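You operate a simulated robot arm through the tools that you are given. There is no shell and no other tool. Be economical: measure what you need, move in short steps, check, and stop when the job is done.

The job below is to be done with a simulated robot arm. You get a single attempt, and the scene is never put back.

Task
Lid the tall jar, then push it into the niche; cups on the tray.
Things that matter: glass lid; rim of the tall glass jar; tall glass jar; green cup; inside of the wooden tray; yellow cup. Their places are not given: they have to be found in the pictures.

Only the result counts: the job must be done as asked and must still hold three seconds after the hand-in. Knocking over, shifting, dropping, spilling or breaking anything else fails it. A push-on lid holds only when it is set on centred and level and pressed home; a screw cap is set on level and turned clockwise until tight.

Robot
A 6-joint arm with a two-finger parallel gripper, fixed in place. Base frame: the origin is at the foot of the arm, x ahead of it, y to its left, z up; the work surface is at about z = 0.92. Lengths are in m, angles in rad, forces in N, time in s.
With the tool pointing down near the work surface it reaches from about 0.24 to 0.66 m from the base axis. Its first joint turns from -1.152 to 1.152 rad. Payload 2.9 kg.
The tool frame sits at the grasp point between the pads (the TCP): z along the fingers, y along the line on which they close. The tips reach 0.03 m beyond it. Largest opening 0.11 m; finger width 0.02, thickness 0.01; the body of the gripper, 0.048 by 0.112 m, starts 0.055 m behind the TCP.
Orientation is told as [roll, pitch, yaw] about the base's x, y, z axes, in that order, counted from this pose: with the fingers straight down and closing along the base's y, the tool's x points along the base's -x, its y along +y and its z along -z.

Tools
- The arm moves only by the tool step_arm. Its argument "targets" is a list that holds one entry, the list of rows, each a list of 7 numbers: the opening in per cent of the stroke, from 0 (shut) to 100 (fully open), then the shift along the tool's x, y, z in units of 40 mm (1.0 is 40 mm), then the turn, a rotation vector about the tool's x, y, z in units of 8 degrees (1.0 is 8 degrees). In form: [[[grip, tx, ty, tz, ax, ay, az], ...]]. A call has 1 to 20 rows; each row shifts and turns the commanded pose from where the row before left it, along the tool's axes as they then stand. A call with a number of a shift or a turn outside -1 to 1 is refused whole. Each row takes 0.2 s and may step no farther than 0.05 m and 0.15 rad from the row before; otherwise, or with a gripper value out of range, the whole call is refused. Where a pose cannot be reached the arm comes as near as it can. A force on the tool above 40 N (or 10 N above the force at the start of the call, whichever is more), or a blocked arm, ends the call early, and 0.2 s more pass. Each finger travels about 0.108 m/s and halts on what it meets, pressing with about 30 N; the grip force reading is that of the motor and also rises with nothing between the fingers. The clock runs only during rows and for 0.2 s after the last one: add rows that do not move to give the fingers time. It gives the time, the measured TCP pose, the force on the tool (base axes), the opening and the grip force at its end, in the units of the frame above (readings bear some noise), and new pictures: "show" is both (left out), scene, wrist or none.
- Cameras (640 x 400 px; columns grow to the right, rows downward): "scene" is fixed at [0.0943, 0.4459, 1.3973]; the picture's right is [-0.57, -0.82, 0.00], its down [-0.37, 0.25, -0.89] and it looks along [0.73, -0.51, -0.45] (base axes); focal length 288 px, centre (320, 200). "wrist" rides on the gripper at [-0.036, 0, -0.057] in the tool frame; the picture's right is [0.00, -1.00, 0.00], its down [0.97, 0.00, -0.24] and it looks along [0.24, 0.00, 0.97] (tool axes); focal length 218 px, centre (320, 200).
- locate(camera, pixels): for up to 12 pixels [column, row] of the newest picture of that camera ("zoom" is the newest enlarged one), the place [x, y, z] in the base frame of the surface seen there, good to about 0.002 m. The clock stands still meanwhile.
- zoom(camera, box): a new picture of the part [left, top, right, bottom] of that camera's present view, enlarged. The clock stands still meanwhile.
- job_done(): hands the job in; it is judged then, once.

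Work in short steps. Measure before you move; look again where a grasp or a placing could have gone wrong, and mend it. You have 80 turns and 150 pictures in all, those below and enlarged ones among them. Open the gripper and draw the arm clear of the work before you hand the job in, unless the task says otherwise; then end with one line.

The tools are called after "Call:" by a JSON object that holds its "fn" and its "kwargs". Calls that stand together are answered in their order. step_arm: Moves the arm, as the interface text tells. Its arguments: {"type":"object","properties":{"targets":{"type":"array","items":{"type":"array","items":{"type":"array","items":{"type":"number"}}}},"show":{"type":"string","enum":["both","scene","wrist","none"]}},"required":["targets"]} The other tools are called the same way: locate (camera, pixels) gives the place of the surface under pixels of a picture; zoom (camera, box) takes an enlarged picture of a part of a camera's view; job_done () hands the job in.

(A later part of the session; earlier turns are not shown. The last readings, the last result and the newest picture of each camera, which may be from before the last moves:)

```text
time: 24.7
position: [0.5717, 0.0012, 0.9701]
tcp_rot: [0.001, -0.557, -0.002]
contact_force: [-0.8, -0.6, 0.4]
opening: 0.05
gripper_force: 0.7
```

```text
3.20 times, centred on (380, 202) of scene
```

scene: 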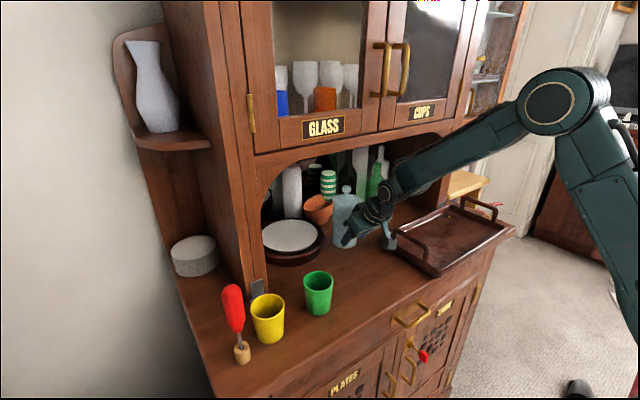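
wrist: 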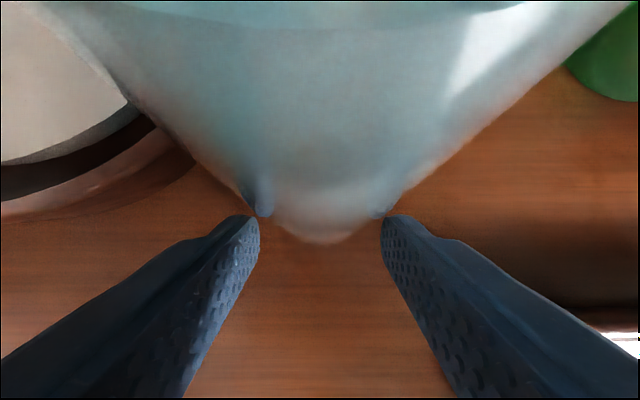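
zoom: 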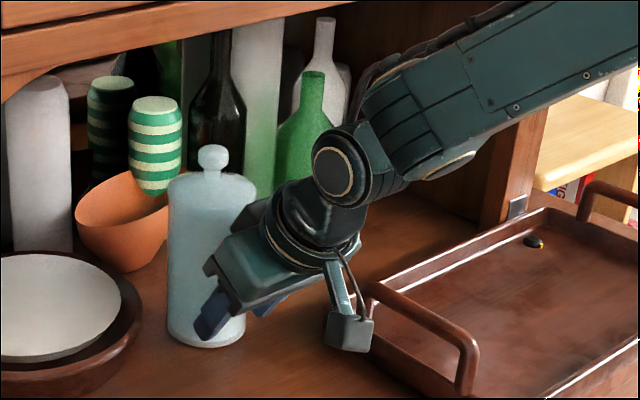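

Jar centre is ≈0.622. I push 12 mm more for margin, then retreat 10 cm along the same line.

Call:
{"fn": "step_arm", "kwargs": {"targets": [[[45, -0.13, 0, 0.08, 0, 0, 0], [45, -0.13, 0, 0.08, 0, 0, 0], [45, 0, 0, 0, 0, 0, 0], [45, 0.212, 0, -0.132, 0, 0, 0], [45, 0.5, 0, -0.311, 0, 0, 0], [45, 0.6, 0, -0.374, 0, 0, 0], [45, 0.8, 0, -0.498, 0, 0, 0], [45, 0.8, 0, -0.498, 0, 0, 0], [45, 0, 0, 0, 0, 0, 0]]]}}

Call:
{"fn": "locate", "kwargs": {"camera": "wrist", "pixels": [[320, 100], [300, 60], [340, 60], [320, 130], [250, 60]]}}

```text
time: 26.7
position: [0.4454, 0.0017, 0.9719]
tcp_rot: [0.001, -0.554, -0.003]
contact_force: [-0.1, 0.5, -0.3]
opening: 0.0498
gripper_force: 0.0
```

scene: 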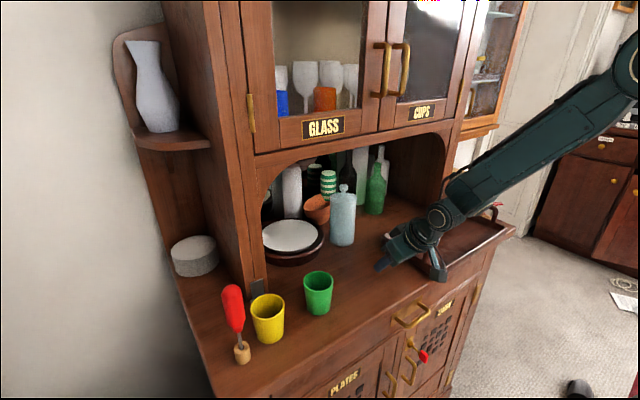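
wrist: 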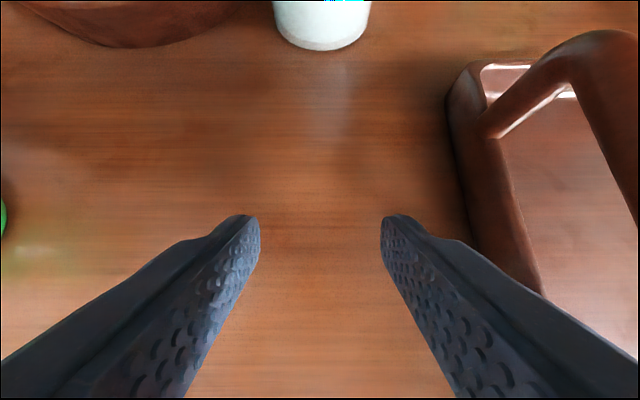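

```text
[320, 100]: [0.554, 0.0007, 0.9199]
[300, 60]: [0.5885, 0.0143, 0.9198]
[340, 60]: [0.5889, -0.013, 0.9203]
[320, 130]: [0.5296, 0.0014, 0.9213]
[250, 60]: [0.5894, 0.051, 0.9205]
```

The jar foot's near edge is at x≈0.597, well inside the niche. I raise, straighten the tool and move above the green cup.

Call:
{"fn": "step_arm", "kwargs": {"targets": [[[45, -0.52, 0, -0.83, 0, 0, 0], [45, -0.52, 0, -0.83, 0, 0, 0], [45, -0.52, 0, -0.83, 0, 0, 0], [45, -0.52, 0, -0.83, 0, 0, 0], [60, 0, 0, 0, 0, 1, 0], [70, 0, 0, 0, 0, 1, 0], [80, 0, 0, 0, 0, 1, 0], [85, 0, 0, 0, 0, 0.97, 0], [85, 0, 1, 0, 0, 0, 0], [85, 0, 1, 0, 0, 0, 0], [85, 0, 1, 0, 0, 0, 0], [85, 0, 1, 0, 0, 0, 0], [85, 0.2, 1, 0, 0, 0, 0], [85, 0, 0, 0, 0, 0, 0], [85, 0, 0, 0, 0, 0, 0]]]}}

Call:
{"fn": "zoom", "kwargs": {"camera": "scene", "box": [280, 140, 480, 265]}}

Call:
{"fn": "zoom", "kwargs": {"camera": "wrist", "box": [120, 80, 400, 255]}}

```text
time: 29.9
position: [0.4386, 0.2003, 1.1283]
tcp_rot: [0.002, -0.002, 0.0]
contact_force: [0.7, 0.3, 0.3]
opening: 0.0934
gripper_force: 0.1
```

scene: 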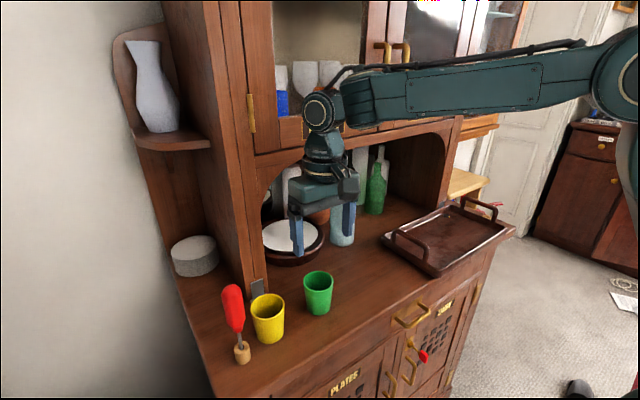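
wrist: 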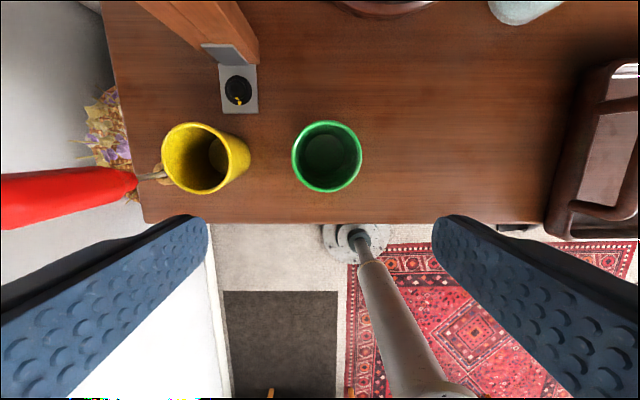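

```text
3.20 times, centred on (380, 202) of scene
```

zoom: 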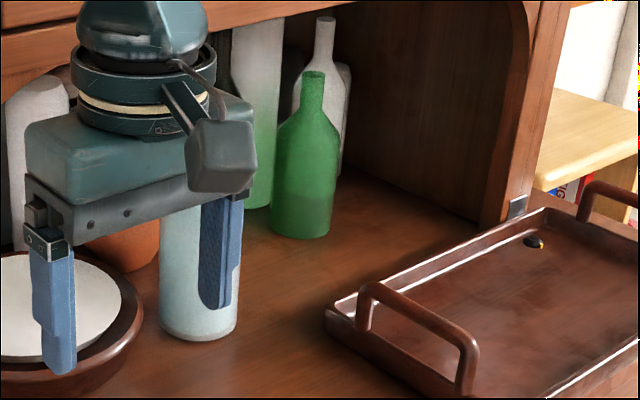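

```text
2.29 times, centred on (260, 168) of wrist
```

zoom: 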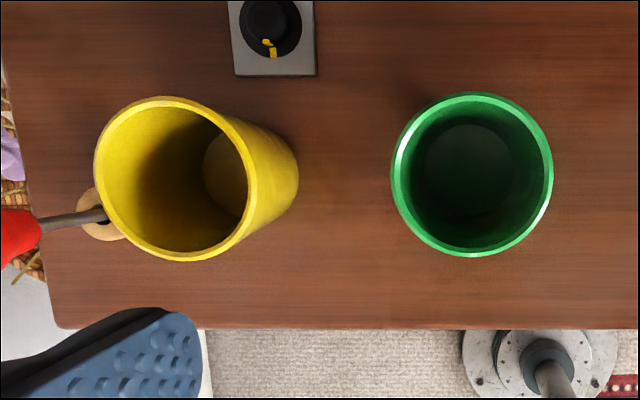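

Green cup rim centre computes to (0.465, 0.1945), radius 0.032; yellow (0.464, 0.311). I descend over the green cup with 0.09 opening, halting just above it to check.

Call:
{"fn": "step_arm", "kwargs": {"targets": [[[82, -0.66, -0.145, 0.5, 0, 0, 0], [82, 0, 0, 0.8, 0, 0, 0], [82, 0, 0, 0.8, 0, 0, 0], [82, 0, 0, 0, 0, 0, 0], [82, 0, 0, 0, 0, 0, 0]]]}}

```text
time: 31.1
position: [0.4654, 0.1943, 1.0443]
tcp_rot: [0.002, -0.002, 0.001]
contact_force: [0.6, -0.5, 0.3]
opening: 0.09
gripper_force: 0.1
```

scene: 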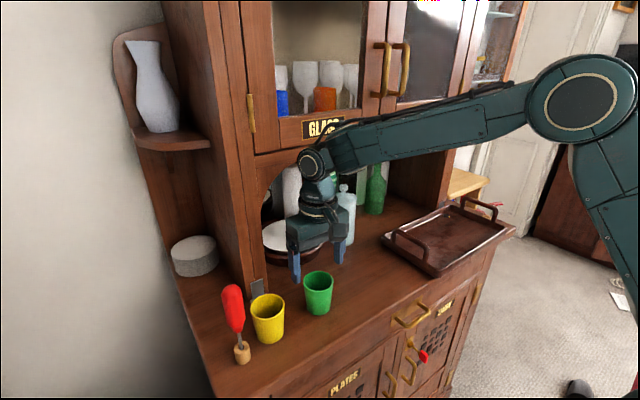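
wrist: 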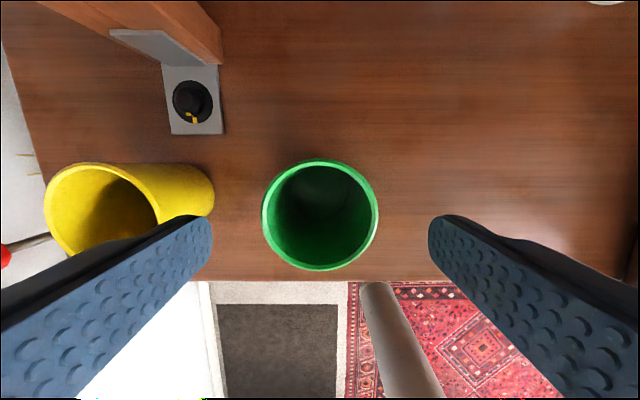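

The cup is centred (col 320). I go down 80 mm and close.

Call:
{"fn": "step_arm", "kwargs": {"targets": [[[82, 0, 0, 0.7, 0, 0, 0], [82, 0, 0, 0.7, 0, 0, 0], [82, 0, 0, 0.6, 0, 0, 0], [75, 0, 0, 0, 0, 0, 0], [60, 0, 0, 0, 0, 0, 0], [45, 0, 0, 0, 0, 0, 0], [40, 0, 0, 0, 0, 0, 0], [40, 0, 0, 0, 0, 0, 0]]]}}

```text
time: 32.9
position: [0.4647, 0.196, 0.9639]
tcp_rot: [0.003, -0.003, 0.0]
contact_force: [-0.5, 0.3, -0.2]
opening: 0.0612
gripper_force: 29.6
```

scene: 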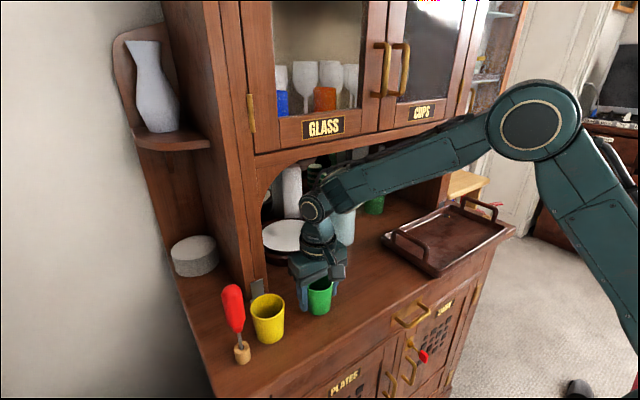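
wrist: 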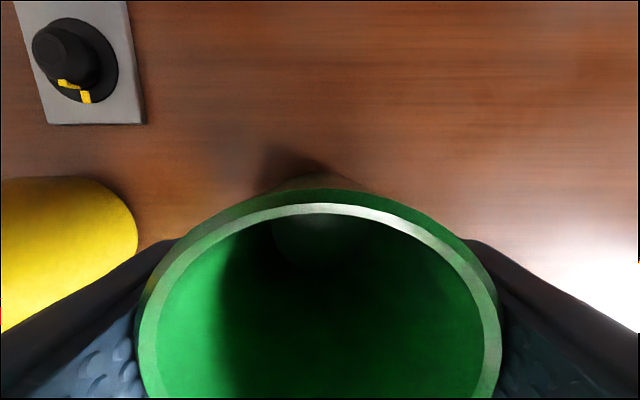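

Gripped (0.0612). I lift 0.14 m, then carry to the far part of the tray, above (0.455, -0.27).

Call:
{"fn": "step_arm", "kwargs": {"targets": [[[40, 0, 0, -0.4, 0, 0, 0], [40, 0, 0, -0.8, 0, 0, 0], [40, 0, 0, -0.9, 0, 0, 0], [40, 0, 0, -0.9, 0, 0, 0], [40, 0, 0, -0.5, 0, 0, 0], [40, 0.05, -0.5, 0, 0, 0, 0], [40, 0.05, -0.9, 0, 0, 0, 0], [40, 0.05, -1, 0, 0, 0, 0], [40, 0.05, -1, 0, 0, 0, 0], [40, 0.05, -1, 0, 0, 0, 0], [40, 0, -1, 0, 0, 0, 0], [40, 0, -1, 0, 0, 0, 0], [40, 0, -1, 0, 0, 0, 0], [40, 0, -1, 0, 0, 0, 0], [40, 0, -1, 0, 0, 0, 0], [40, 0, -1, 0, 0, 0, 0], [40, 0, -0.8, 0, 0, 0, 0], [40, 0, -0.45, 0, 0, 0, 0], [40, 0, 0, 0, 0, 0, 0], [40, 0, 0, 0, 0, 0, 0]]]}}

```text
time: 37.1
position: [0.4561, -0.2705, 1.1023]
tcp_rot: [0.004, -0.001, 0.001]
contact_force: [-0.5, -0.3, -1.4]
opening: 0.061
gripper_force: 30.3
```

scene: 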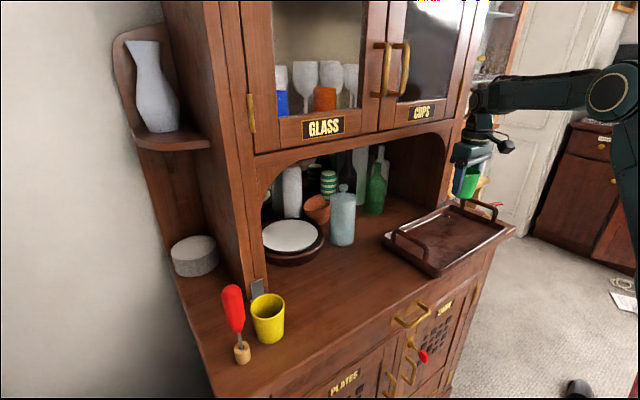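
wrist: 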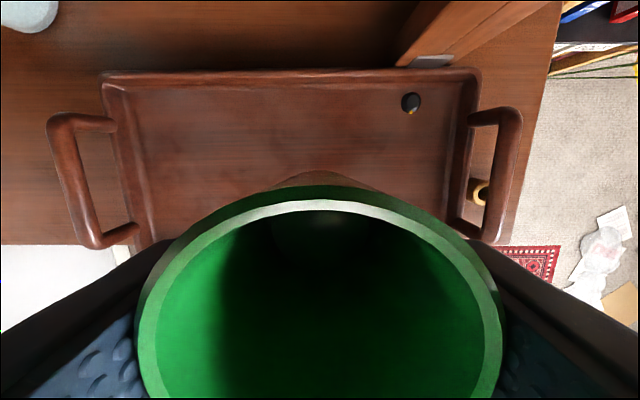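

The tray lies below; I locate its inner bounds and the small black knob.

Call:
{"fn": "locate", "kwargs": {"camera": "wrist", "pixels": [[160, 200], [135, 200], [445, 200], [440, 180], [300, 95], [410, 104], [250, 150], [400, 150], [125, 240], [470, 225], [110, 130], [515, 130]]}}

Call:
{"fn": "locate", "kwargs": {"camera": "scene", "pixels": [[440, 265], [450, 255], [500, 232], [470, 222], [430, 222], [445, 240]]}}

```text
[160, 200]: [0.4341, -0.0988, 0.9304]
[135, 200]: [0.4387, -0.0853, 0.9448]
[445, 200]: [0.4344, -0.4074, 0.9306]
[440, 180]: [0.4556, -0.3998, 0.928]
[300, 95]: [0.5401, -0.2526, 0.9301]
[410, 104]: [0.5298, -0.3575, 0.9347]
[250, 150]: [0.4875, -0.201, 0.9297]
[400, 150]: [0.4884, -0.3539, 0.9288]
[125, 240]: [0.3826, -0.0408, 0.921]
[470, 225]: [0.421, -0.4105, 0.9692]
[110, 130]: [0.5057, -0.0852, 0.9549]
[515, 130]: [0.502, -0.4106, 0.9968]
```

```text
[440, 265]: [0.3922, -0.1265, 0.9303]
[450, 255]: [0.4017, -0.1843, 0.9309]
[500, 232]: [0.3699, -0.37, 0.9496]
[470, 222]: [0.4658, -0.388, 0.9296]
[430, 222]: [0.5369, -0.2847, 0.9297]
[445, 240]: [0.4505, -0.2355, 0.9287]
```

Tray floor z≈0.9297, clear at (0.456, -0.27). Cup should touch at TCP z≈0.974; I lower to about there.

Call:
{"fn": "step_arm", "kwargs": {"targets": [[[40, 0, 0, 0.8, 0, 0, 0], [40, 0, 0, 0.8, 0, 0, 0], [40, 0, 0, 0.8, 0, 0, 0], [40, 0, 0, 0.5, 0, 0, 0], [40, 0, 0, 0.2, 0, 0, 0], [40, 0, 0, 0.07, 0, 0, 0], [40, 0, 0, 0, 0, 0, 0], [40, 0, 0, 0, 0, 0, 0]]]}}

Call:
{"fn": "zoom", "kwargs": {"camera": "scene", "box": [400, 160, 520, 280]}}

```text
time: 38.9
position: [0.4555, -0.2721, 0.9767]
tcp_rot: [0.003, -0.002, 0.0]
contact_force: [1.1, -0.2, -0.9]
opening: 0.0608
gripper_force: 30.4
```

scene: 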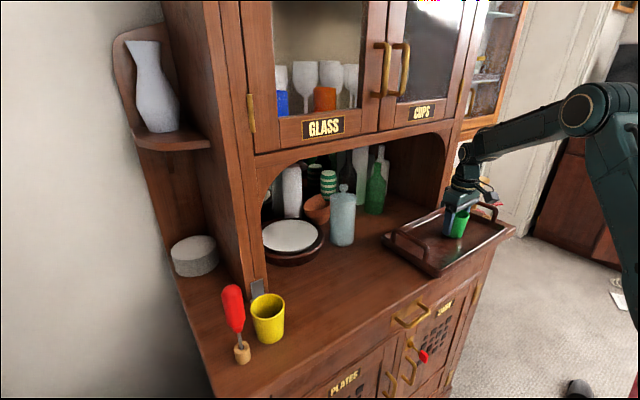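
wrist: 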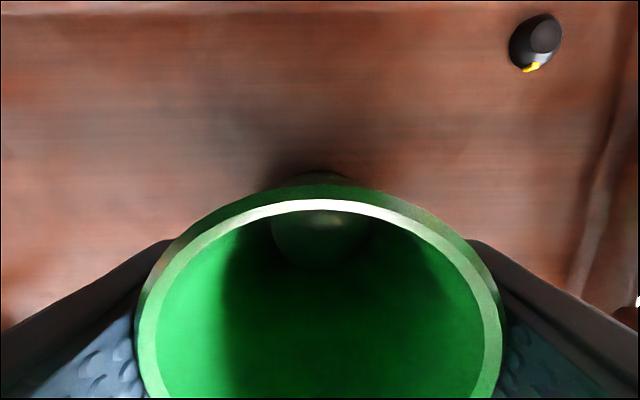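

```text
3.33 times, centred on (460, 220) of scene
```

zoom: 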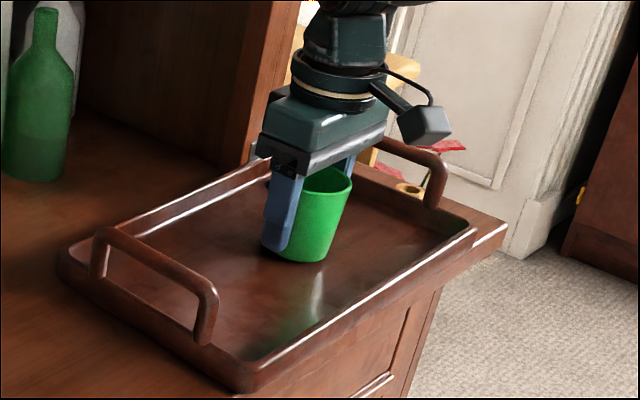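

No contact yet at 0.9767; I lower 3 mm slowly until slight contact, then open.

Call:
{"fn": "step_arm", "kwargs": {"targets": [[[40, 0, 0, 0.04, 0, 0, 0], [40, 0, 0, 0.04, 0, 0, 0], [40, 0, 0, 0, 0, 0, 0], [40, 0, 0, 0, 0, 0, 0]]], "show": "none"}}

```text
time: 39.9
position: [0.4559, -0.2718, 0.9729]
tcp_rot: [-0.001, -0.001, -0.003]
contact_force: [0.2, 0.5, 5.5]
opening: 0.061
gripper_force: 29.9
```

Contact 5.5 N: the cup stands on the tray. I open and rise.

Call:
{"fn": "step_arm", "kwargs": {"targets": [[[60, 0, 0, 0, 0, 0, 0], [75, 0, 0, 0, 0, 0, 0], [85, 0, 0, 0, 0, 0, 0], [85, 0, 0, -0.4, 0, 0, 0], [85, 0, 0, -0.9, 0, 0, 0], [85, 0, 0, -1, 0, 0, 0], [85, 0, 0, -1, 0, 0, 0], [85, 0, 0, -0.7, 0, 0, 0], [85, 0, 0, 0, 0, 0, 0]]]}}

```text
time: 41.9
position: [0.4547, -0.2701, 1.1335]
tcp_rot: [0.002, -0.002, 0.001]
contact_force: [-0.1, 0.7, -0.3]
opening: 0.0935
gripper_force: 0.1
```

scene: 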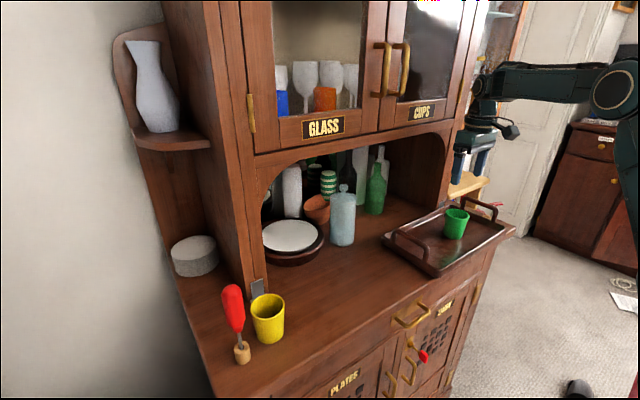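
wrist: 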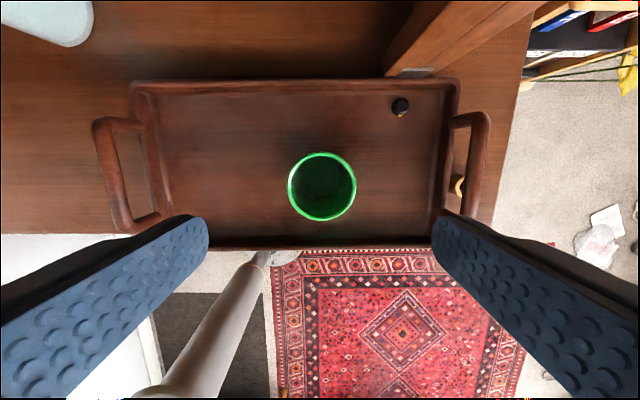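

Green cup stands well in the tray. I return toward the yellow cup, at a height of about 1.17, and look at the screwdriver next to it.

Call:
{"fn": "step_arm", "kwargs": {"targets": [[[85, 0, 0.5, -0.5, 0, 0, 0], [85, 0, 1, -0.5, 0, 0, 0], [85, 0, 1, 0, 0, 0, 0], [85, 0, 1, 0, 0, 0, 0], [85, 0, 1, 0, 0, 0, 0], [85, 0, 1, 0, 0, 0, 0], [85, 0, 1, 0, 0, 0, 0], [85, 0, 1, 0, 0, 0, 0], [85, 0, 1, 0, 0, 0, 0], [85, 0, 1, 0, 0, 0, 0], [85, 0, 1, 0, 0, 0, 0], [85, 0, 1, 0, 0, 0, 0], [85, 0, 1, 0, 0, 0, 0], [85, 0, 0.8, 0, 0, 0, 0], [85, 0, 0.5, 0, 0, 0, 0], [85, 0, 0, 0, 0, 0, 0]]]}}

Call:
{"fn": "zoom", "kwargs": {"camera": "scene", "box": [200, 260, 320, 380]}}

```text
time: 45.3
position: [0.4534, 0.2814, 1.1741]
tcp_rot: [0.001, 0.0, -0.001]
contact_force: [-0.4, 1.1, -0.8]
opening: 0.0933
gripper_force: 0.0
```

scene: 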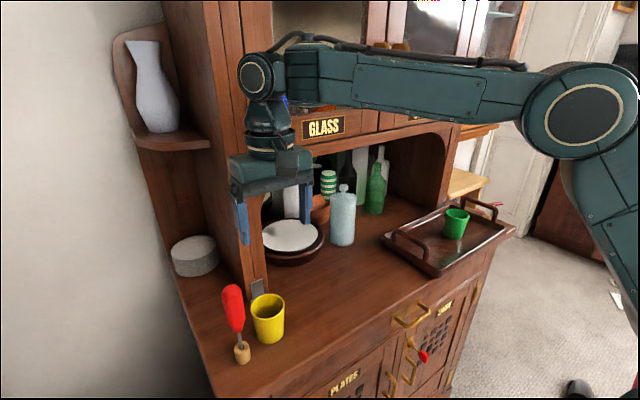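
wrist: 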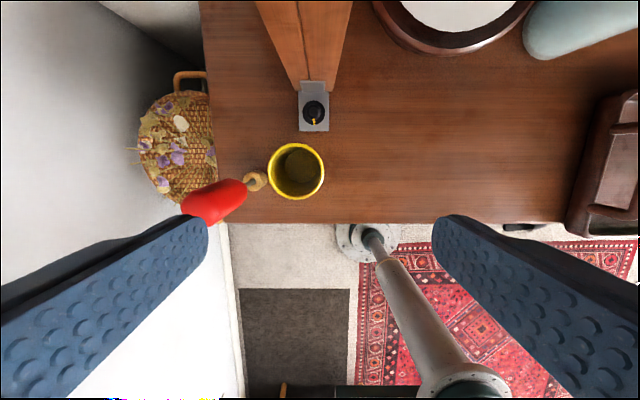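

```text
3.33 times, centred on (260, 320) of scene
```

zoom: 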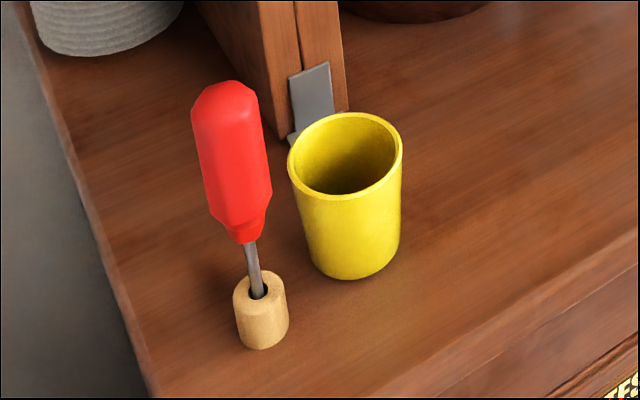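

The screwdriver stands in a wooden holder beside the cup. I locate its handle and the cup rim in the enlarged view.

Call:
{"fn": "locate", "kwargs": {"camera": "zoom", "pixels": [[228, 90], [228, 150], [255, 130], [262, 180], [250, 225], [253, 265], [262, 325], [292, 165], [400, 150], [345, 197], [350, 115], [312, 90]]}}

Call:
{"fn": "locate", "kwargs": {"camera": "wrist", "pixels": [[243, 195], [240, 183], [205, 200], [256, 180], [271, 170], [320, 170], [296, 146], [296, 195], [296, 170], [313, 105]]}}

```text
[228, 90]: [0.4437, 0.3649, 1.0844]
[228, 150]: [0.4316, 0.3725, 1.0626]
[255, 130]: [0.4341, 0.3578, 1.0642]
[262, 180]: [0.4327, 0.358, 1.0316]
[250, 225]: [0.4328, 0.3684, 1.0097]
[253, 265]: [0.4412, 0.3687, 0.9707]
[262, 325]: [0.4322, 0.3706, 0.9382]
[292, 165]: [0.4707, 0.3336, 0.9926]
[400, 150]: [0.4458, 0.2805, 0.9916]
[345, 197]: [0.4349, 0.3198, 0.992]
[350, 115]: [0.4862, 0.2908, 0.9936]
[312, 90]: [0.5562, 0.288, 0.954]
```

```text
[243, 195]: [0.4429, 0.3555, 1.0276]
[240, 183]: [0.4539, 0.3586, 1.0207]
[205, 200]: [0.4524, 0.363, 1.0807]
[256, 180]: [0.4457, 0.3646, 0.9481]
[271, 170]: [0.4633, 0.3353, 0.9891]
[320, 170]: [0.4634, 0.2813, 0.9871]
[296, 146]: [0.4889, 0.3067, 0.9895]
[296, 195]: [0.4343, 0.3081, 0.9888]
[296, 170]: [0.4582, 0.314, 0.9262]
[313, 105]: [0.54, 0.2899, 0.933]
```

Handle axis is at (0.444, 0.368), cup centre ≈(0.461, 0.308), rim z 0.99. I turn the gripper 90° so it closes along x, and lean its top 8° away from the screwdriver.

Call:
{"fn": "step_arm", "kwargs": {"targets": [[[85, 0, 0, 0, 0, 0, -1], [85, 0, 0, 0, 0, 0, -1], [85, 0, 0, 0, 0, 0, -1], [85, 0, 0, 0, 0, 0, -1], [85, 0, 0, 0, 0, 0, -1], [85, 0, 0, 0, 0, 0, -1], [85, 0, 0, 0, 0, 0, -1], [85, 0, 0, 0, 0, 0, -1], [85, 0, 0, 0, 0, 0, -1], [85, 0, 0, 0, 0, 0, -1], [85, 0, 0, 0, 0, 0, -1], [85, 0, 0, 0, 0, 0, -0.25], [85, 0, 0, 0, 0, -1, 0], [85, 0, 0, 0, 0, 0, 0], [85, 0, 0, 0, 0, 0, 0]]]}}

Call:
{"fn": "zoom", "kwargs": {"camera": "scene", "box": [190, 80, 390, 380]}}

```text
time: 48.5
position: [0.4625, 0.2828, 1.1719]
tcp_rot: [-0.023, -0.056, 1.571]
contact_force: [0.1, -0.4, 0.7]
opening: 0.0934
gripper_force: 0.0
out of reach, approached as far as the arm can: row 13
```

scene: 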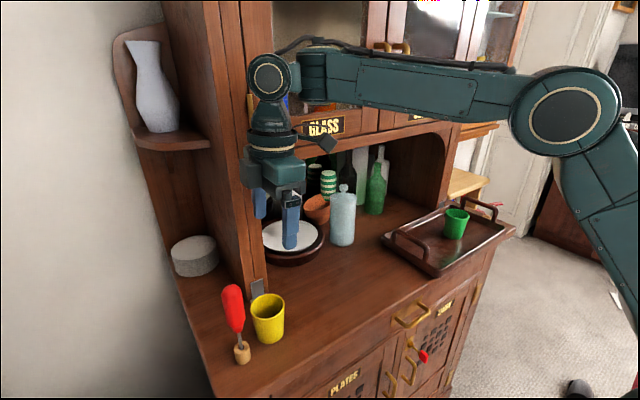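
wrist: 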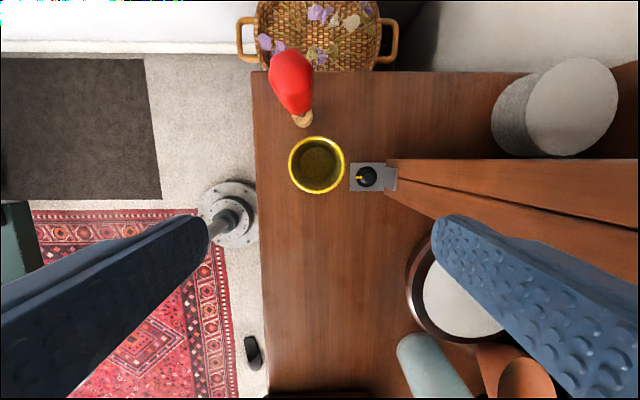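

```text
1.33 times, centred on (290, 230) of scene
```

zoom: 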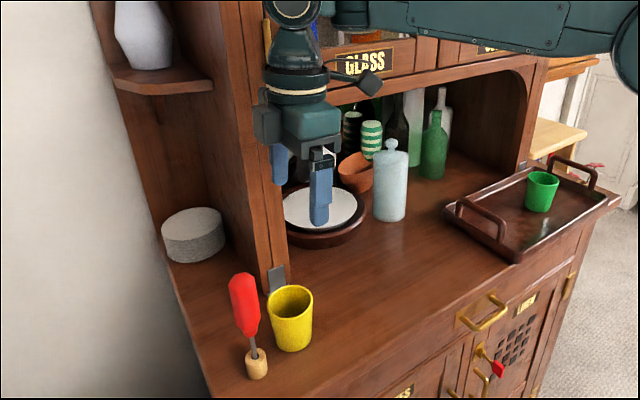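

Leaning in this yaw is out of reach, and the wrist bulge would come close to the screwdriver handle. Instead I turn back to the standard yaw, and will drag the cup a few cm to -y with shut fingers inside it before grasping.

Call:
{"fn": "step_arm", "kwargs": {"targets": [[[85, 0, 0, 0, 0, 1, 0], [85, 0, 0, 0, 0, 0, 1], [85, 0, 0, 0, 0, 0, 1], [85, 0, 0, 0, 0, 0, 1], [60, 0, 0, 0, 0, 0, 1], [40, 0, 0, 0, 0, 0, 1], [20, 0, 0, 0, 0, 0, 1], [0, 0, 0, 0, 0, 0, 1], [0, 0, 0, 0, 0, 0, 1], [0, 0, 0, 0, 0, 0, 1], [0, 0, 0, 0, 0, 0, 1], [0, 0, 0, 0, 0, 0, 1], [0, 0, 0, 0, 0, 0, 0.25], [0, 0, 0, 0, 0, 0, 0], [0, 0, 0, 0, 0, 0, 0]]]}}

```text
time: 51.7
position: [0.461, 0.289, 1.1701]
tcp_rot: [-0.006, -0.005, 0.0]
contact_force: [-0.4, -0.6, -0.2]
opening: 0.0002
gripper_force: 30.1
out of reach, approached as far as the arm can: row 1
```

scene: 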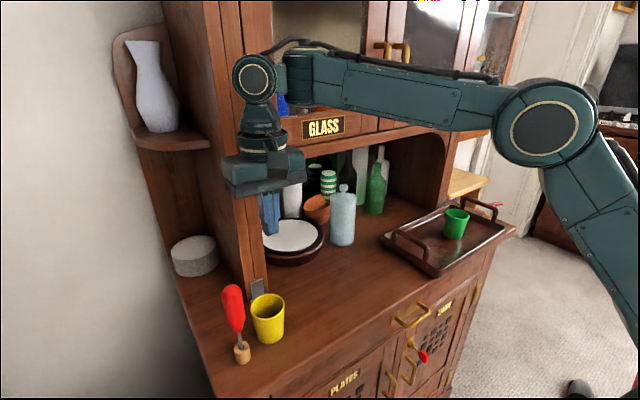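
wrist: 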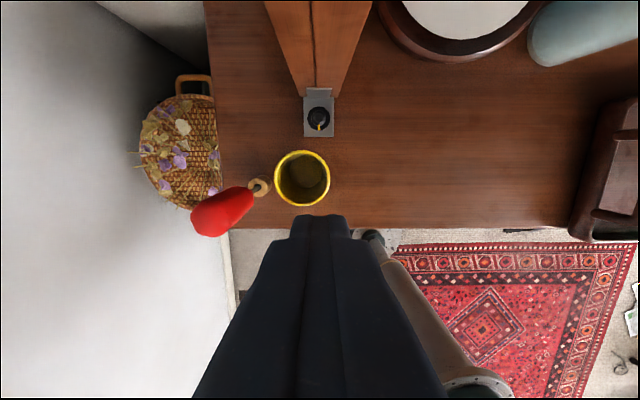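

Orientation is restored; the yellow cup is at ≈(0.4625, 0.308). With fingers 31 mm apart, one can go inside the cup near its -y wall (y≈0.297) while the body stays clear of the screwdriver; I descend to just above the rim and check.

Call:
{"fn": "step_arm", "kwargs": {"targets": [[[28, -0.04, -0.275, 0, 0, 0, 0], [28, 0, 0, 0.9, 0, 0, 0], [28, 0, 0, 0.9, 0, 0, 0], [28, 0, 0, 0.9, 0, 0, 0], [28, 0, 0, 0.6, 0, 0, 0], [28, 0, 0, 0, 0, 0, 0], [28, 0, 0, 0, 0, 0, 0]]]}}

Call:
{"fn": "zoom", "kwargs": {"camera": "scene", "box": [200, 220, 320, 370]}}

```text
time: 53.3
position: [0.4985, 0.3, 1.0688]
tcp_rot: [-0.005, -0.001, -0.002]
contact_force: [0.4, -0.7, -0.5]
opening: 0.0306
gripper_force: 0.0
out of reach, approached as far as the arm can: row 3, 4, 5
```

scene: 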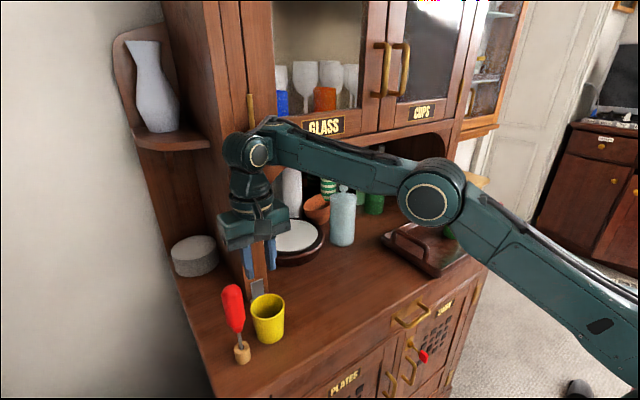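
wrist: 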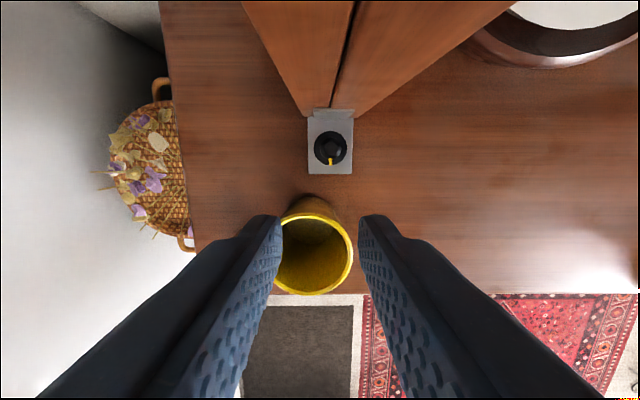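

```text
2.67 times, centred on (260, 295) of scene
```

zoom: 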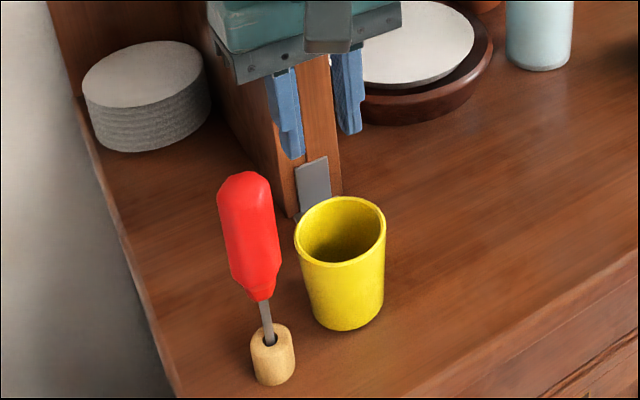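

The arm strayed to (0.4985, 0.300, 1.069) with "out of reach" after row 2, so the joints seem to have got into an awkward configuration since the yaw. I go back up gently and look.

Call:
{"fn": "step_arm", "kwargs": {"targets": [[[28, 0, 0, -0.6, 0, 0, 0], [28, 0, 0, -0.9, 0, 0, 0], [28, 0, 0, -0.9, 0, 0, 0], [28, 0, 0, 0, 0, 0, 0], [28, 0, 0, 0, 0, 0, 0]]]}}

```text
time: 54.5
position: [0.4993, 0.2972, 1.1646]
tcp_rot: [-0.003, -0.004, 0.001]
contact_force: [-0.2, -0.8, -0.5]
opening: 0.0309
gripper_force: 0.1
```

scene: 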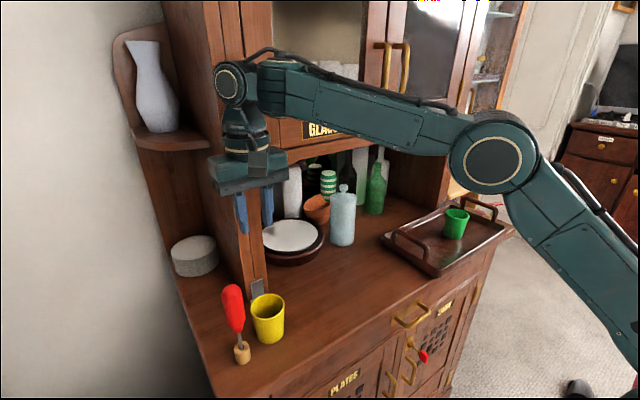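
wrist: 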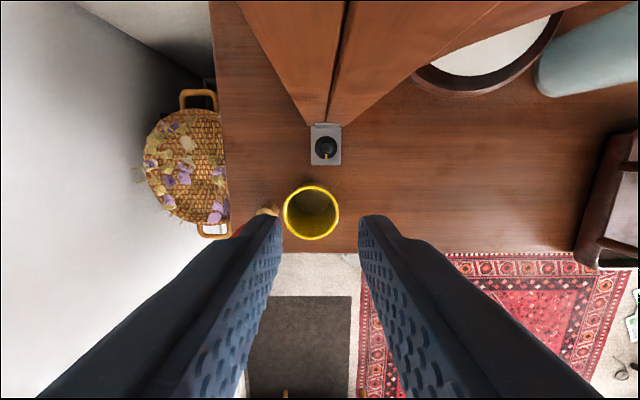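

To understand the arm's posture I locate points on elbow, forearm and wrist.

Call:
{"fn": "locate", "kwargs": {"camera": "scene", "pixels": [[492, 160], [400, 125], [330, 100], [290, 90], [232, 85], [245, 125], [240, 180], [560, 220], [620, 290], [520, 150]]}}

```text
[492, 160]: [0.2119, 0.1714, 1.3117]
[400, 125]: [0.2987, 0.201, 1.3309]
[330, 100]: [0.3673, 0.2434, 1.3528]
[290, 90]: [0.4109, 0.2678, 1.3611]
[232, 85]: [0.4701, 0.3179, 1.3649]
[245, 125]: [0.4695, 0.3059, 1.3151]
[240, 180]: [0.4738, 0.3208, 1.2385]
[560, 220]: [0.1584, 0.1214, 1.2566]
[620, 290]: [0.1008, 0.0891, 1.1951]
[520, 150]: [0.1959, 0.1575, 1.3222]
```

The posture differs from before (elbow lower for about the same TCP). I draw back toward the known-good region (x≈0.43, y≈0.20, z≈1.165) and watch for reach warnings.

Call:
{"fn": "step_arm", "kwargs": {"targets": [[[28, 0.3, -0.5, 0, 0, 0, 0], [28, 0.4, -0.6, 0, 0, 0, 0], [28, 0.4, -0.6, 0, 0, 0, 0], [28, 0.4, -0.6, 0, 0, 0, 0], [28, 0.2, -0.2, 0, 0, 0, 0], [28, 0, 0, 0, 0, 0, 0], [28, 0, 0, 0, 0, 0, 0]]], "show": "scene"}}

```text
time: 56.1
position: [0.4423, 0.2039, 1.1807]
tcp_rot: [-0.004, 0.0, 0.001]
contact_force: [0.2, 0.8, -0.7]
opening: 0.0307
gripper_force: 0.1
out of reach, approached as far as the arm can: row 4, 5
```

scene: 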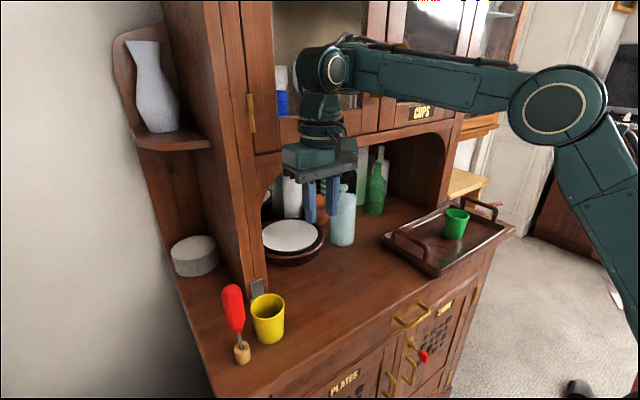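

I enlarge the wrist to compare its configuration with earlier pictures.

Call:
{"fn": "zoom", "kwargs": {"camera": "scene", "box": [260, 20, 480, 240]}}

Call:
{"fn": "locate", "kwargs": {"camera": "scene", "pixels": [[555, 105], [450, 90], [400, 75], [333, 68], [322, 110], [320, 140], [590, 190], [620, 250]]}}

```text
1.82 times, centred on (370, 130) of scene
```

zoom: 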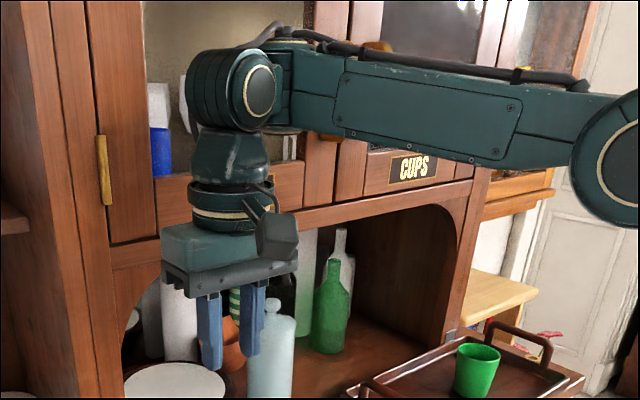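

```text
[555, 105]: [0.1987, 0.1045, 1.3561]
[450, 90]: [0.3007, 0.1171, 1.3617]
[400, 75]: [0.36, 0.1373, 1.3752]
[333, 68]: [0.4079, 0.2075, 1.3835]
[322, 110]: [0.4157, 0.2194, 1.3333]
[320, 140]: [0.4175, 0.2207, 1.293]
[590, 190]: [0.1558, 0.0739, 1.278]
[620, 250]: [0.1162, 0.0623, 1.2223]
```

I go up to the start pose region (0.38, 0.08, 1.30) to let the arm return to its original posture.

Call:
{"fn": "step_arm", "kwargs": {"targets": [[[28, 0, 0, -0.9, 0, 0, 0], [28, 0, 0, -1, 0, 0, 0], [28, 0, 0, -1, 0, 0, 0], [28, 0.3, -0.6, 0, 0, 0, 0], [28, 0.4, -0.8, 0, 0, 0, 0], [28, 0.4, -0.9, 0, 0, 0, 0], [28, 0.4, -0.8, 0, 0, 0, 0], [28, 0, 0, 0, 0, 0, 0], [28, 0, 0, 0, 0, 0, 0]]]}}

```text
time: 58.1
position: [0.3816, 0.0827, 1.2893]
tcp_rot: [-0.003, -0.005, -0.001]
contact_force: [-0.6, 0.9, 0.3]
opening: 0.0306
gripper_force: 0.0
out of reach, approached as far as the arm can: row 1
```

scene: 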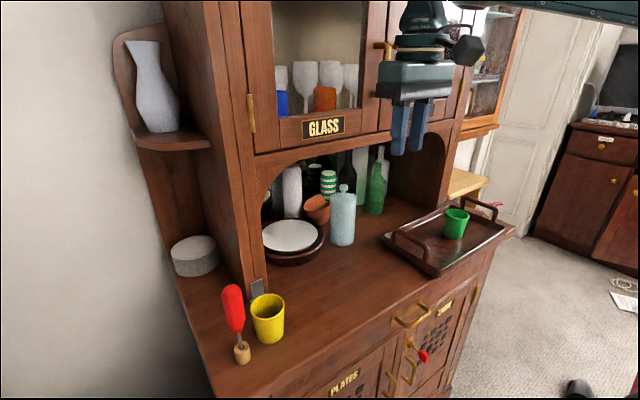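
wrist: 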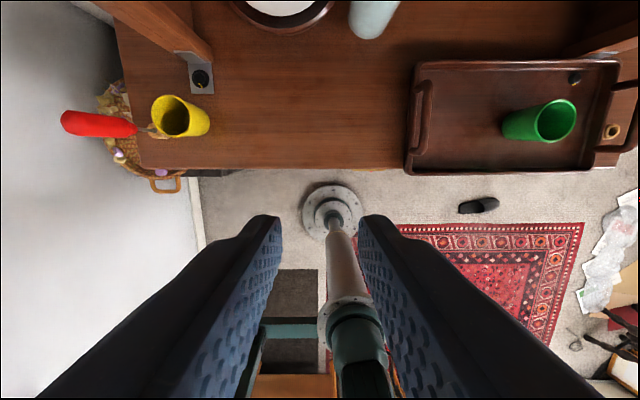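

The posture resembles the start. I now re-approach via (0.435, 0.20, 1.17) and check for reach warnings.

Call:
{"fn": "step_arm", "kwargs": {"targets": [[[28, -0.4, 0.5, 0.3, 0, 0, 0], [28, -0.4, 0.6, 0.6, 0, 0, 0], [28, -0.3, 0.6, 0.7, 0, 0, 0], [28, -0.2, 0.6, 0.7, 0, 0, 0], [28, -0.1, 0.6, 0.7, 0, 0, 0], [28, 0, 0, 0, 0, 0, 0], [28, 0, 0, 0, 0, 0, 0]]], "show": "scene"}}

```text
time: 59.7
position: [0.4442, 0.2003, 1.1792]
tcp_rot: [-0.003, -0.001, 0.0]
contact_force: [-1.1, -0.3, -1.1]
opening: 0.0307
gripper_force: 0.1
out of reach, approached as far as the arm can: row 5
```

scene: 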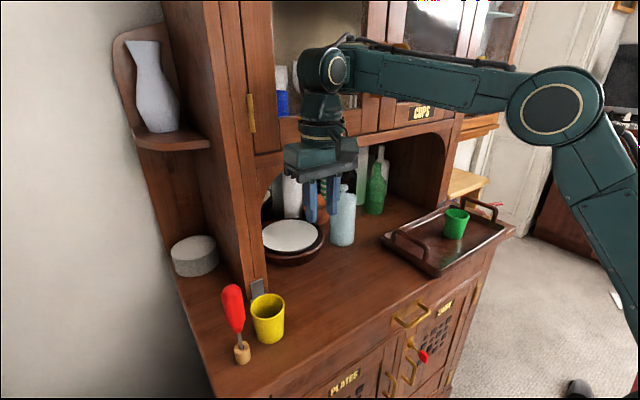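

Still the same restriction. At this safe height I test a small lateral tilt and back, to see how the arm's posture responds.

Call:
{"fn": "step_arm", "kwargs": {"targets": [[[28, 0, 0, 0, 0.5, 0, 0], [28, 0, 0, 0, 0.5, 0, 0], [28, 0, 0, 0, 0, 0, 0], [28, 0, 0, 0, 0, 0, 0]]], "show": "scene"}}

```text
time: 60.7
position: [0.4456, 0.1997, 1.1799]
tcp_rot: [-0.143, -0.004, 0.0]
contact_force: [0.0, -1.1, 1.3]
opening: 0.0308
gripper_force: 0.1
```

scene: 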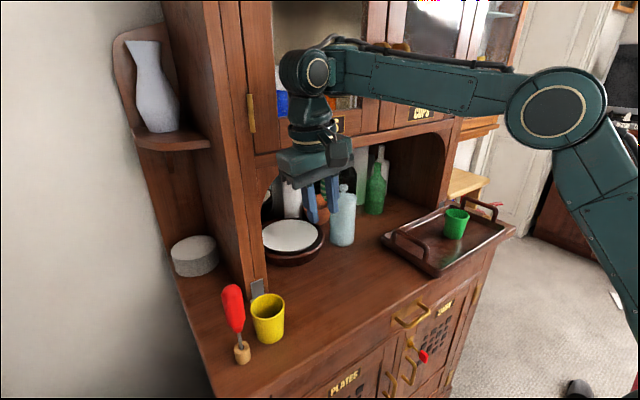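

Lateral tilt works this way. I tilt to the other side to look for the limit.

Call:
{"fn": "step_arm", "kwargs": {"targets": [[[28, 0, 0, 0, -0.5, 0, 0], [28, 0, 0, 0, -0.5, 0, 0], [28, 0, 0, 0, -0.5, 0, 0], [28, 0, 0, 0, -0.5, 0, 0], [28, 0, 0, 0, 0, 0, 0], [28, 0, 0, 0, 0, 0, 0]]], "show": "scene"}}

```text
time: 62.1
position: [0.4517, 0.202, 1.189]
tcp_rot: [0.137, -0.002, 0.0]
contact_force: [0.0, -0.4, -0.1]
opening: 0.031
gripper_force: 0.1
out of reach, approached as far as the arm can: row 3, 4
```

scene: 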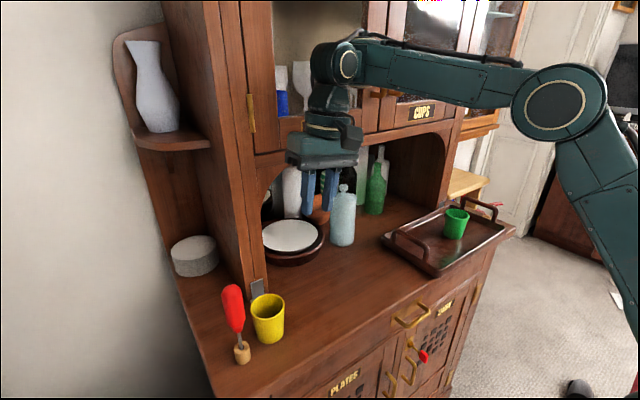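

Orientation is reached but position drifts, so some joint limit is active. I measure the planes of the wrist disc, forearm and elbow to understand the branch.

Call:
{"fn": "zoom", "kwargs": {"camera": "scene", "box": [290, 20, 450, 170]}}

Call:
{"fn": "locate", "kwargs": {"camera": "scene", "pixels": [[555, 90], [555, 120], [535, 105], [575, 105], [400, 65], [400, 80], [470, 80], [470, 95], [580, 180], [600, 180], [620, 240], [635, 240]]}}

```text
2.67 times, centred on (370, 95) of scene
```

zoom: 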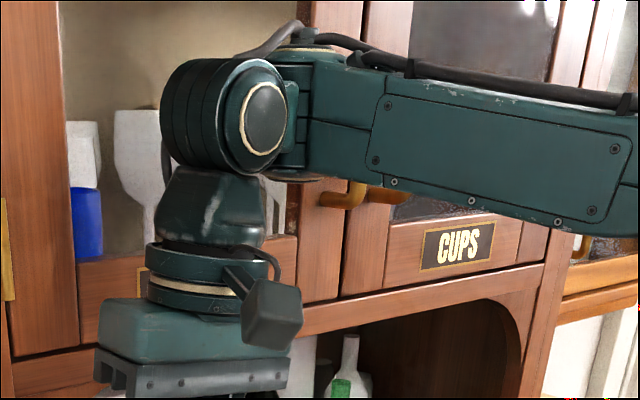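

```text
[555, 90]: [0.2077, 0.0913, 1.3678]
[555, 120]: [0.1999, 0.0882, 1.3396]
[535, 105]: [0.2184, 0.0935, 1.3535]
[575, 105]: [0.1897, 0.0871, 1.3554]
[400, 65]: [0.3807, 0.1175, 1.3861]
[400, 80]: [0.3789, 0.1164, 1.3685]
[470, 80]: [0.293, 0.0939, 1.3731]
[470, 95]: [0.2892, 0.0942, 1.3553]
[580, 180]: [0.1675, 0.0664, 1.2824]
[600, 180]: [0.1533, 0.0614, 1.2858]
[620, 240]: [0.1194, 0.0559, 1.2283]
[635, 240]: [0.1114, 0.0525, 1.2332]
```

The forearm ends in a vertical-axis joint (caps above and below, zoom (310,45) and (295,178)): with the forearm level it is redundant with the tool roll, and my 90° yaw left it about 45° off, which now pins the arm. Yawing the tool the opposite way here should bring it back; I level the tool and yaw the other way.

Call:
{"fn": "step_arm", "kwargs": {"targets": [[[28, 0, 0, 0, 0.5, 0, 0], [28, 0, 0, 0, 0.48, 0, 0], [28, 0, 0, 0, 0, 0, 0.8], [28, 0, 0, 0, 0, 0, 0.8], [28, 0, 0, 0, 0, 0, 0.8], [28, 0, 0, 0, 0, 0, 0.8], [28, 0, 0, 0, 0, 0, 0.8], [28, 0, 0, 0, 0, 0, 0.8], [28, 0, 0, 0, 0, 0, 0], [28, 0, 0, 0, 0, 0, 0]]], "show": "none"}}

Call:
{"fn": "zoom", "kwargs": {"camera": "scene", "box": [260, 20, 480, 200]}}

```text
time: 64.3
position: [0.4518, 0.2037, 1.1873]
tcp_rot: [0.002, -0.003, -0.67]
contact_force: [-0.2, 0.5, 0.8]
opening: 0.031
gripper_force: 0.0
```

```text
2.22 times, centred on (370, 110) of scene
```

zoom: 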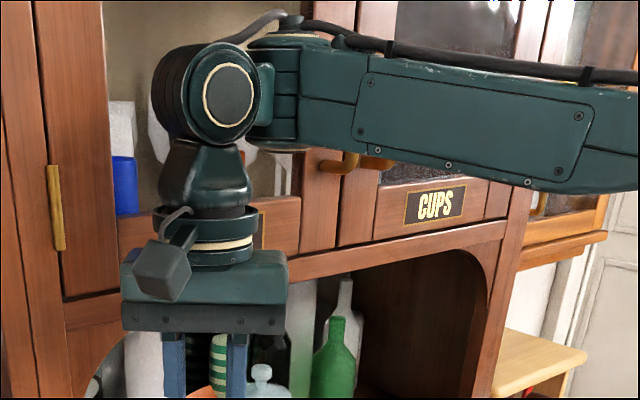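

The wrist disc turned back somewhat (it now faces the camera more). I continue the yaw.

Call:
{"fn": "step_arm", "kwargs": {"targets": [[[28, 0, 0, 0, 0, 0, 0.9], [28, 0, 0, 0, 0, 0, 0.9], [28, 0, 0, 0, 0, 0, 0.9], [28, 0, 0, 0, 0, 0, 0.9], [28, 0, 0, 0, 0, 0, 0.9], [28, 0, 0, 0, 0, 0, 0.9], [28, 0, 0, 0, 0, 0, 0.9], [28, 0, 0, 0, 0, 0, 0], [28, 0, 0, 0, 0, 0, 0]]], "show": "none"}}

Call:
{"fn": "zoom", "kwargs": {"camera": "scene", "box": [260, 20, 480, 200]}}

Call:
{"fn": "locate", "kwargs": {"camera": "scene", "pixels": [[400, 65], [470, 80], [470, 95], [330, 60], [330, 75], [325, 68], [337, 68]]}}

```text
time: 66.3
position: [0.452, 0.2026, 1.1891]
tcp_rot: [0.004, 0.0, -1.55]
contact_force: [0.1, -0.3, 0.3]
opening: 0.0308
gripper_force: 0.0
```

```text
2.22 times, centred on (370, 110) of scene
```

zoom: 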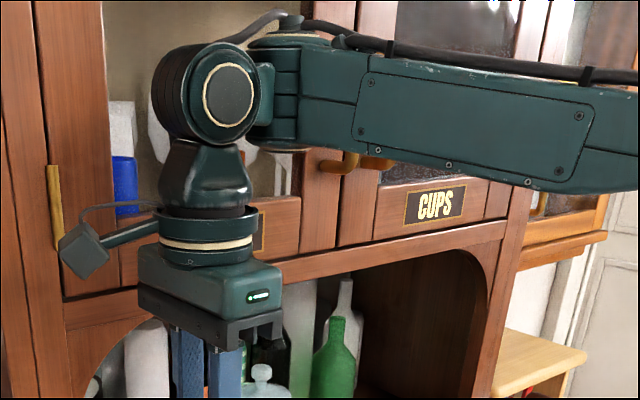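

```text
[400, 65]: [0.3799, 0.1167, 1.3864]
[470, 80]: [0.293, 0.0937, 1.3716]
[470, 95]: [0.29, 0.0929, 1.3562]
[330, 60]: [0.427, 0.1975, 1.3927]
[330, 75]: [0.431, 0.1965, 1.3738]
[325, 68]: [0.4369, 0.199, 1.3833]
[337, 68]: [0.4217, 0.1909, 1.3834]
```

Yaw alone only turned the last joint. The way out: tilt the tool in the direction the skewed wrist allows (toward -x,+y), move inward so the forearm slopes down, and only there level the tool, which then can only be done by straightening that joint. I yaw back first, then do this.

Call:
{"fn": "step_arm", "kwargs": {"targets": [[[28, 0, 0, 0, 0, 0, -1], [28, 0, 0, 0, 0, 0, -1], [28, 0, 0, 0, 0, 0, -1], [28, 0, 0, 0, 0, 0, -1], [28, 0, 0, 0, 0, 0, -1], [28, 0, 0, 0, 0, 0, -1], [28, 0, 0, 0, 0, 0, -1], [28, 0, 0, 0, 0, 0, -1], [28, 0, 0, 0, 0, 0, -1], [28, 0, 0, 0, 0, 0, -1], [28, 0, 0, 0, 0, 0, -1], [28, 0, 0, 0, 0, 0, -0.1], [28, 0.25, -0.1, 0.1, -0.12, 0.2, 0], [28, 0.3, -0.12, 0.15, -0.12, 0.2, 0], [28, 0.3, -0.12, 0.2, -0.12, 0.2, 0], [28, 0.3, -0.13, 0.2, -0.12, 0.2, 0], [28, 0.3, -0.13, 0.2, -0.15, 0.2, 0], [28, 0.3, -0.15, 0.2, 0, 0, 0], [28, 0, 0, 0, 0, 0, 0]]], "show": "scene"}}

Call:
{"fn": "zoom", "kwargs": {"camera": "scene", "box": [280, 20, 500, 200]}}

```text
time: 70.3
position: [0.3876, 0.181, 1.1628]
tcp_rot: [0.089, 0.136, 0.007]
contact_force: [0.3, -0.3, -0.9]
opening: 0.0309
gripper_force: 0.0
out of reach, approached as far as the arm can: row 15, 16, 17
```

scene: 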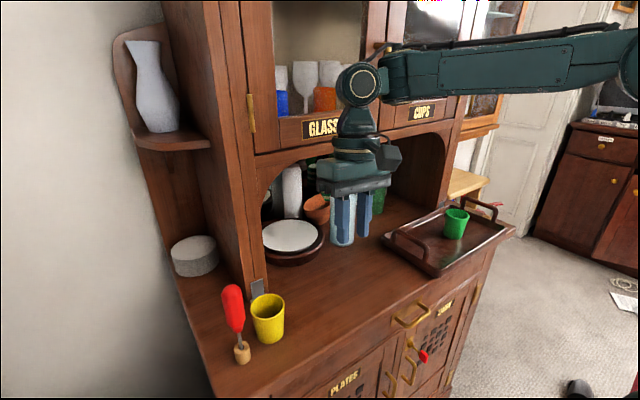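

```text
2.22 times, centred on (390, 110) of scene
```

zoom: 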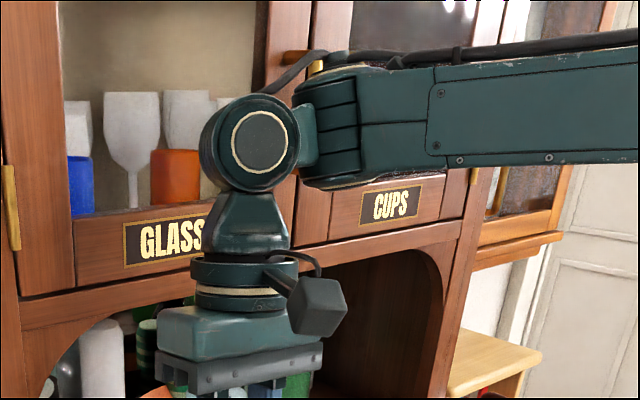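

The elbow is back to the right and the wrist disc has turned. Now I level the tool here.

Call:
{"fn": "step_arm", "kwargs": {"targets": [[[28, 0, 0, 0, 0.16, -0.24, 0], [28, 0, 0, 0, 0.16, -0.24, 0], [28, 0, 0, 0, 0.16, -0.24, 0], [28, 0, 0, 0, 0.16, -0.25, 0], [28, 0, 0, 0, 0, 0, 0], [28, 0, 0, 0, 0, 0, 0]]], "show": "none"}}

Call:
{"fn": "zoom", "kwargs": {"camera": "scene", "box": [280, 20, 500, 200]}}

```text
time: 71.7
position: [0.3879, 0.1809, 1.1625]
tcp_rot: [-0.001, 0.0, 0.0]
contact_force: [0.3, 0.2, -0.1]
opening: 0.0307
gripper_force: 0.0
```

```text
2.22 times, centred on (390, 110) of scene
```

zoom: 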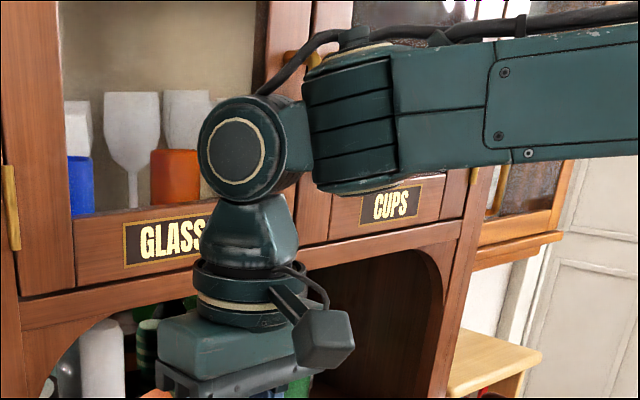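

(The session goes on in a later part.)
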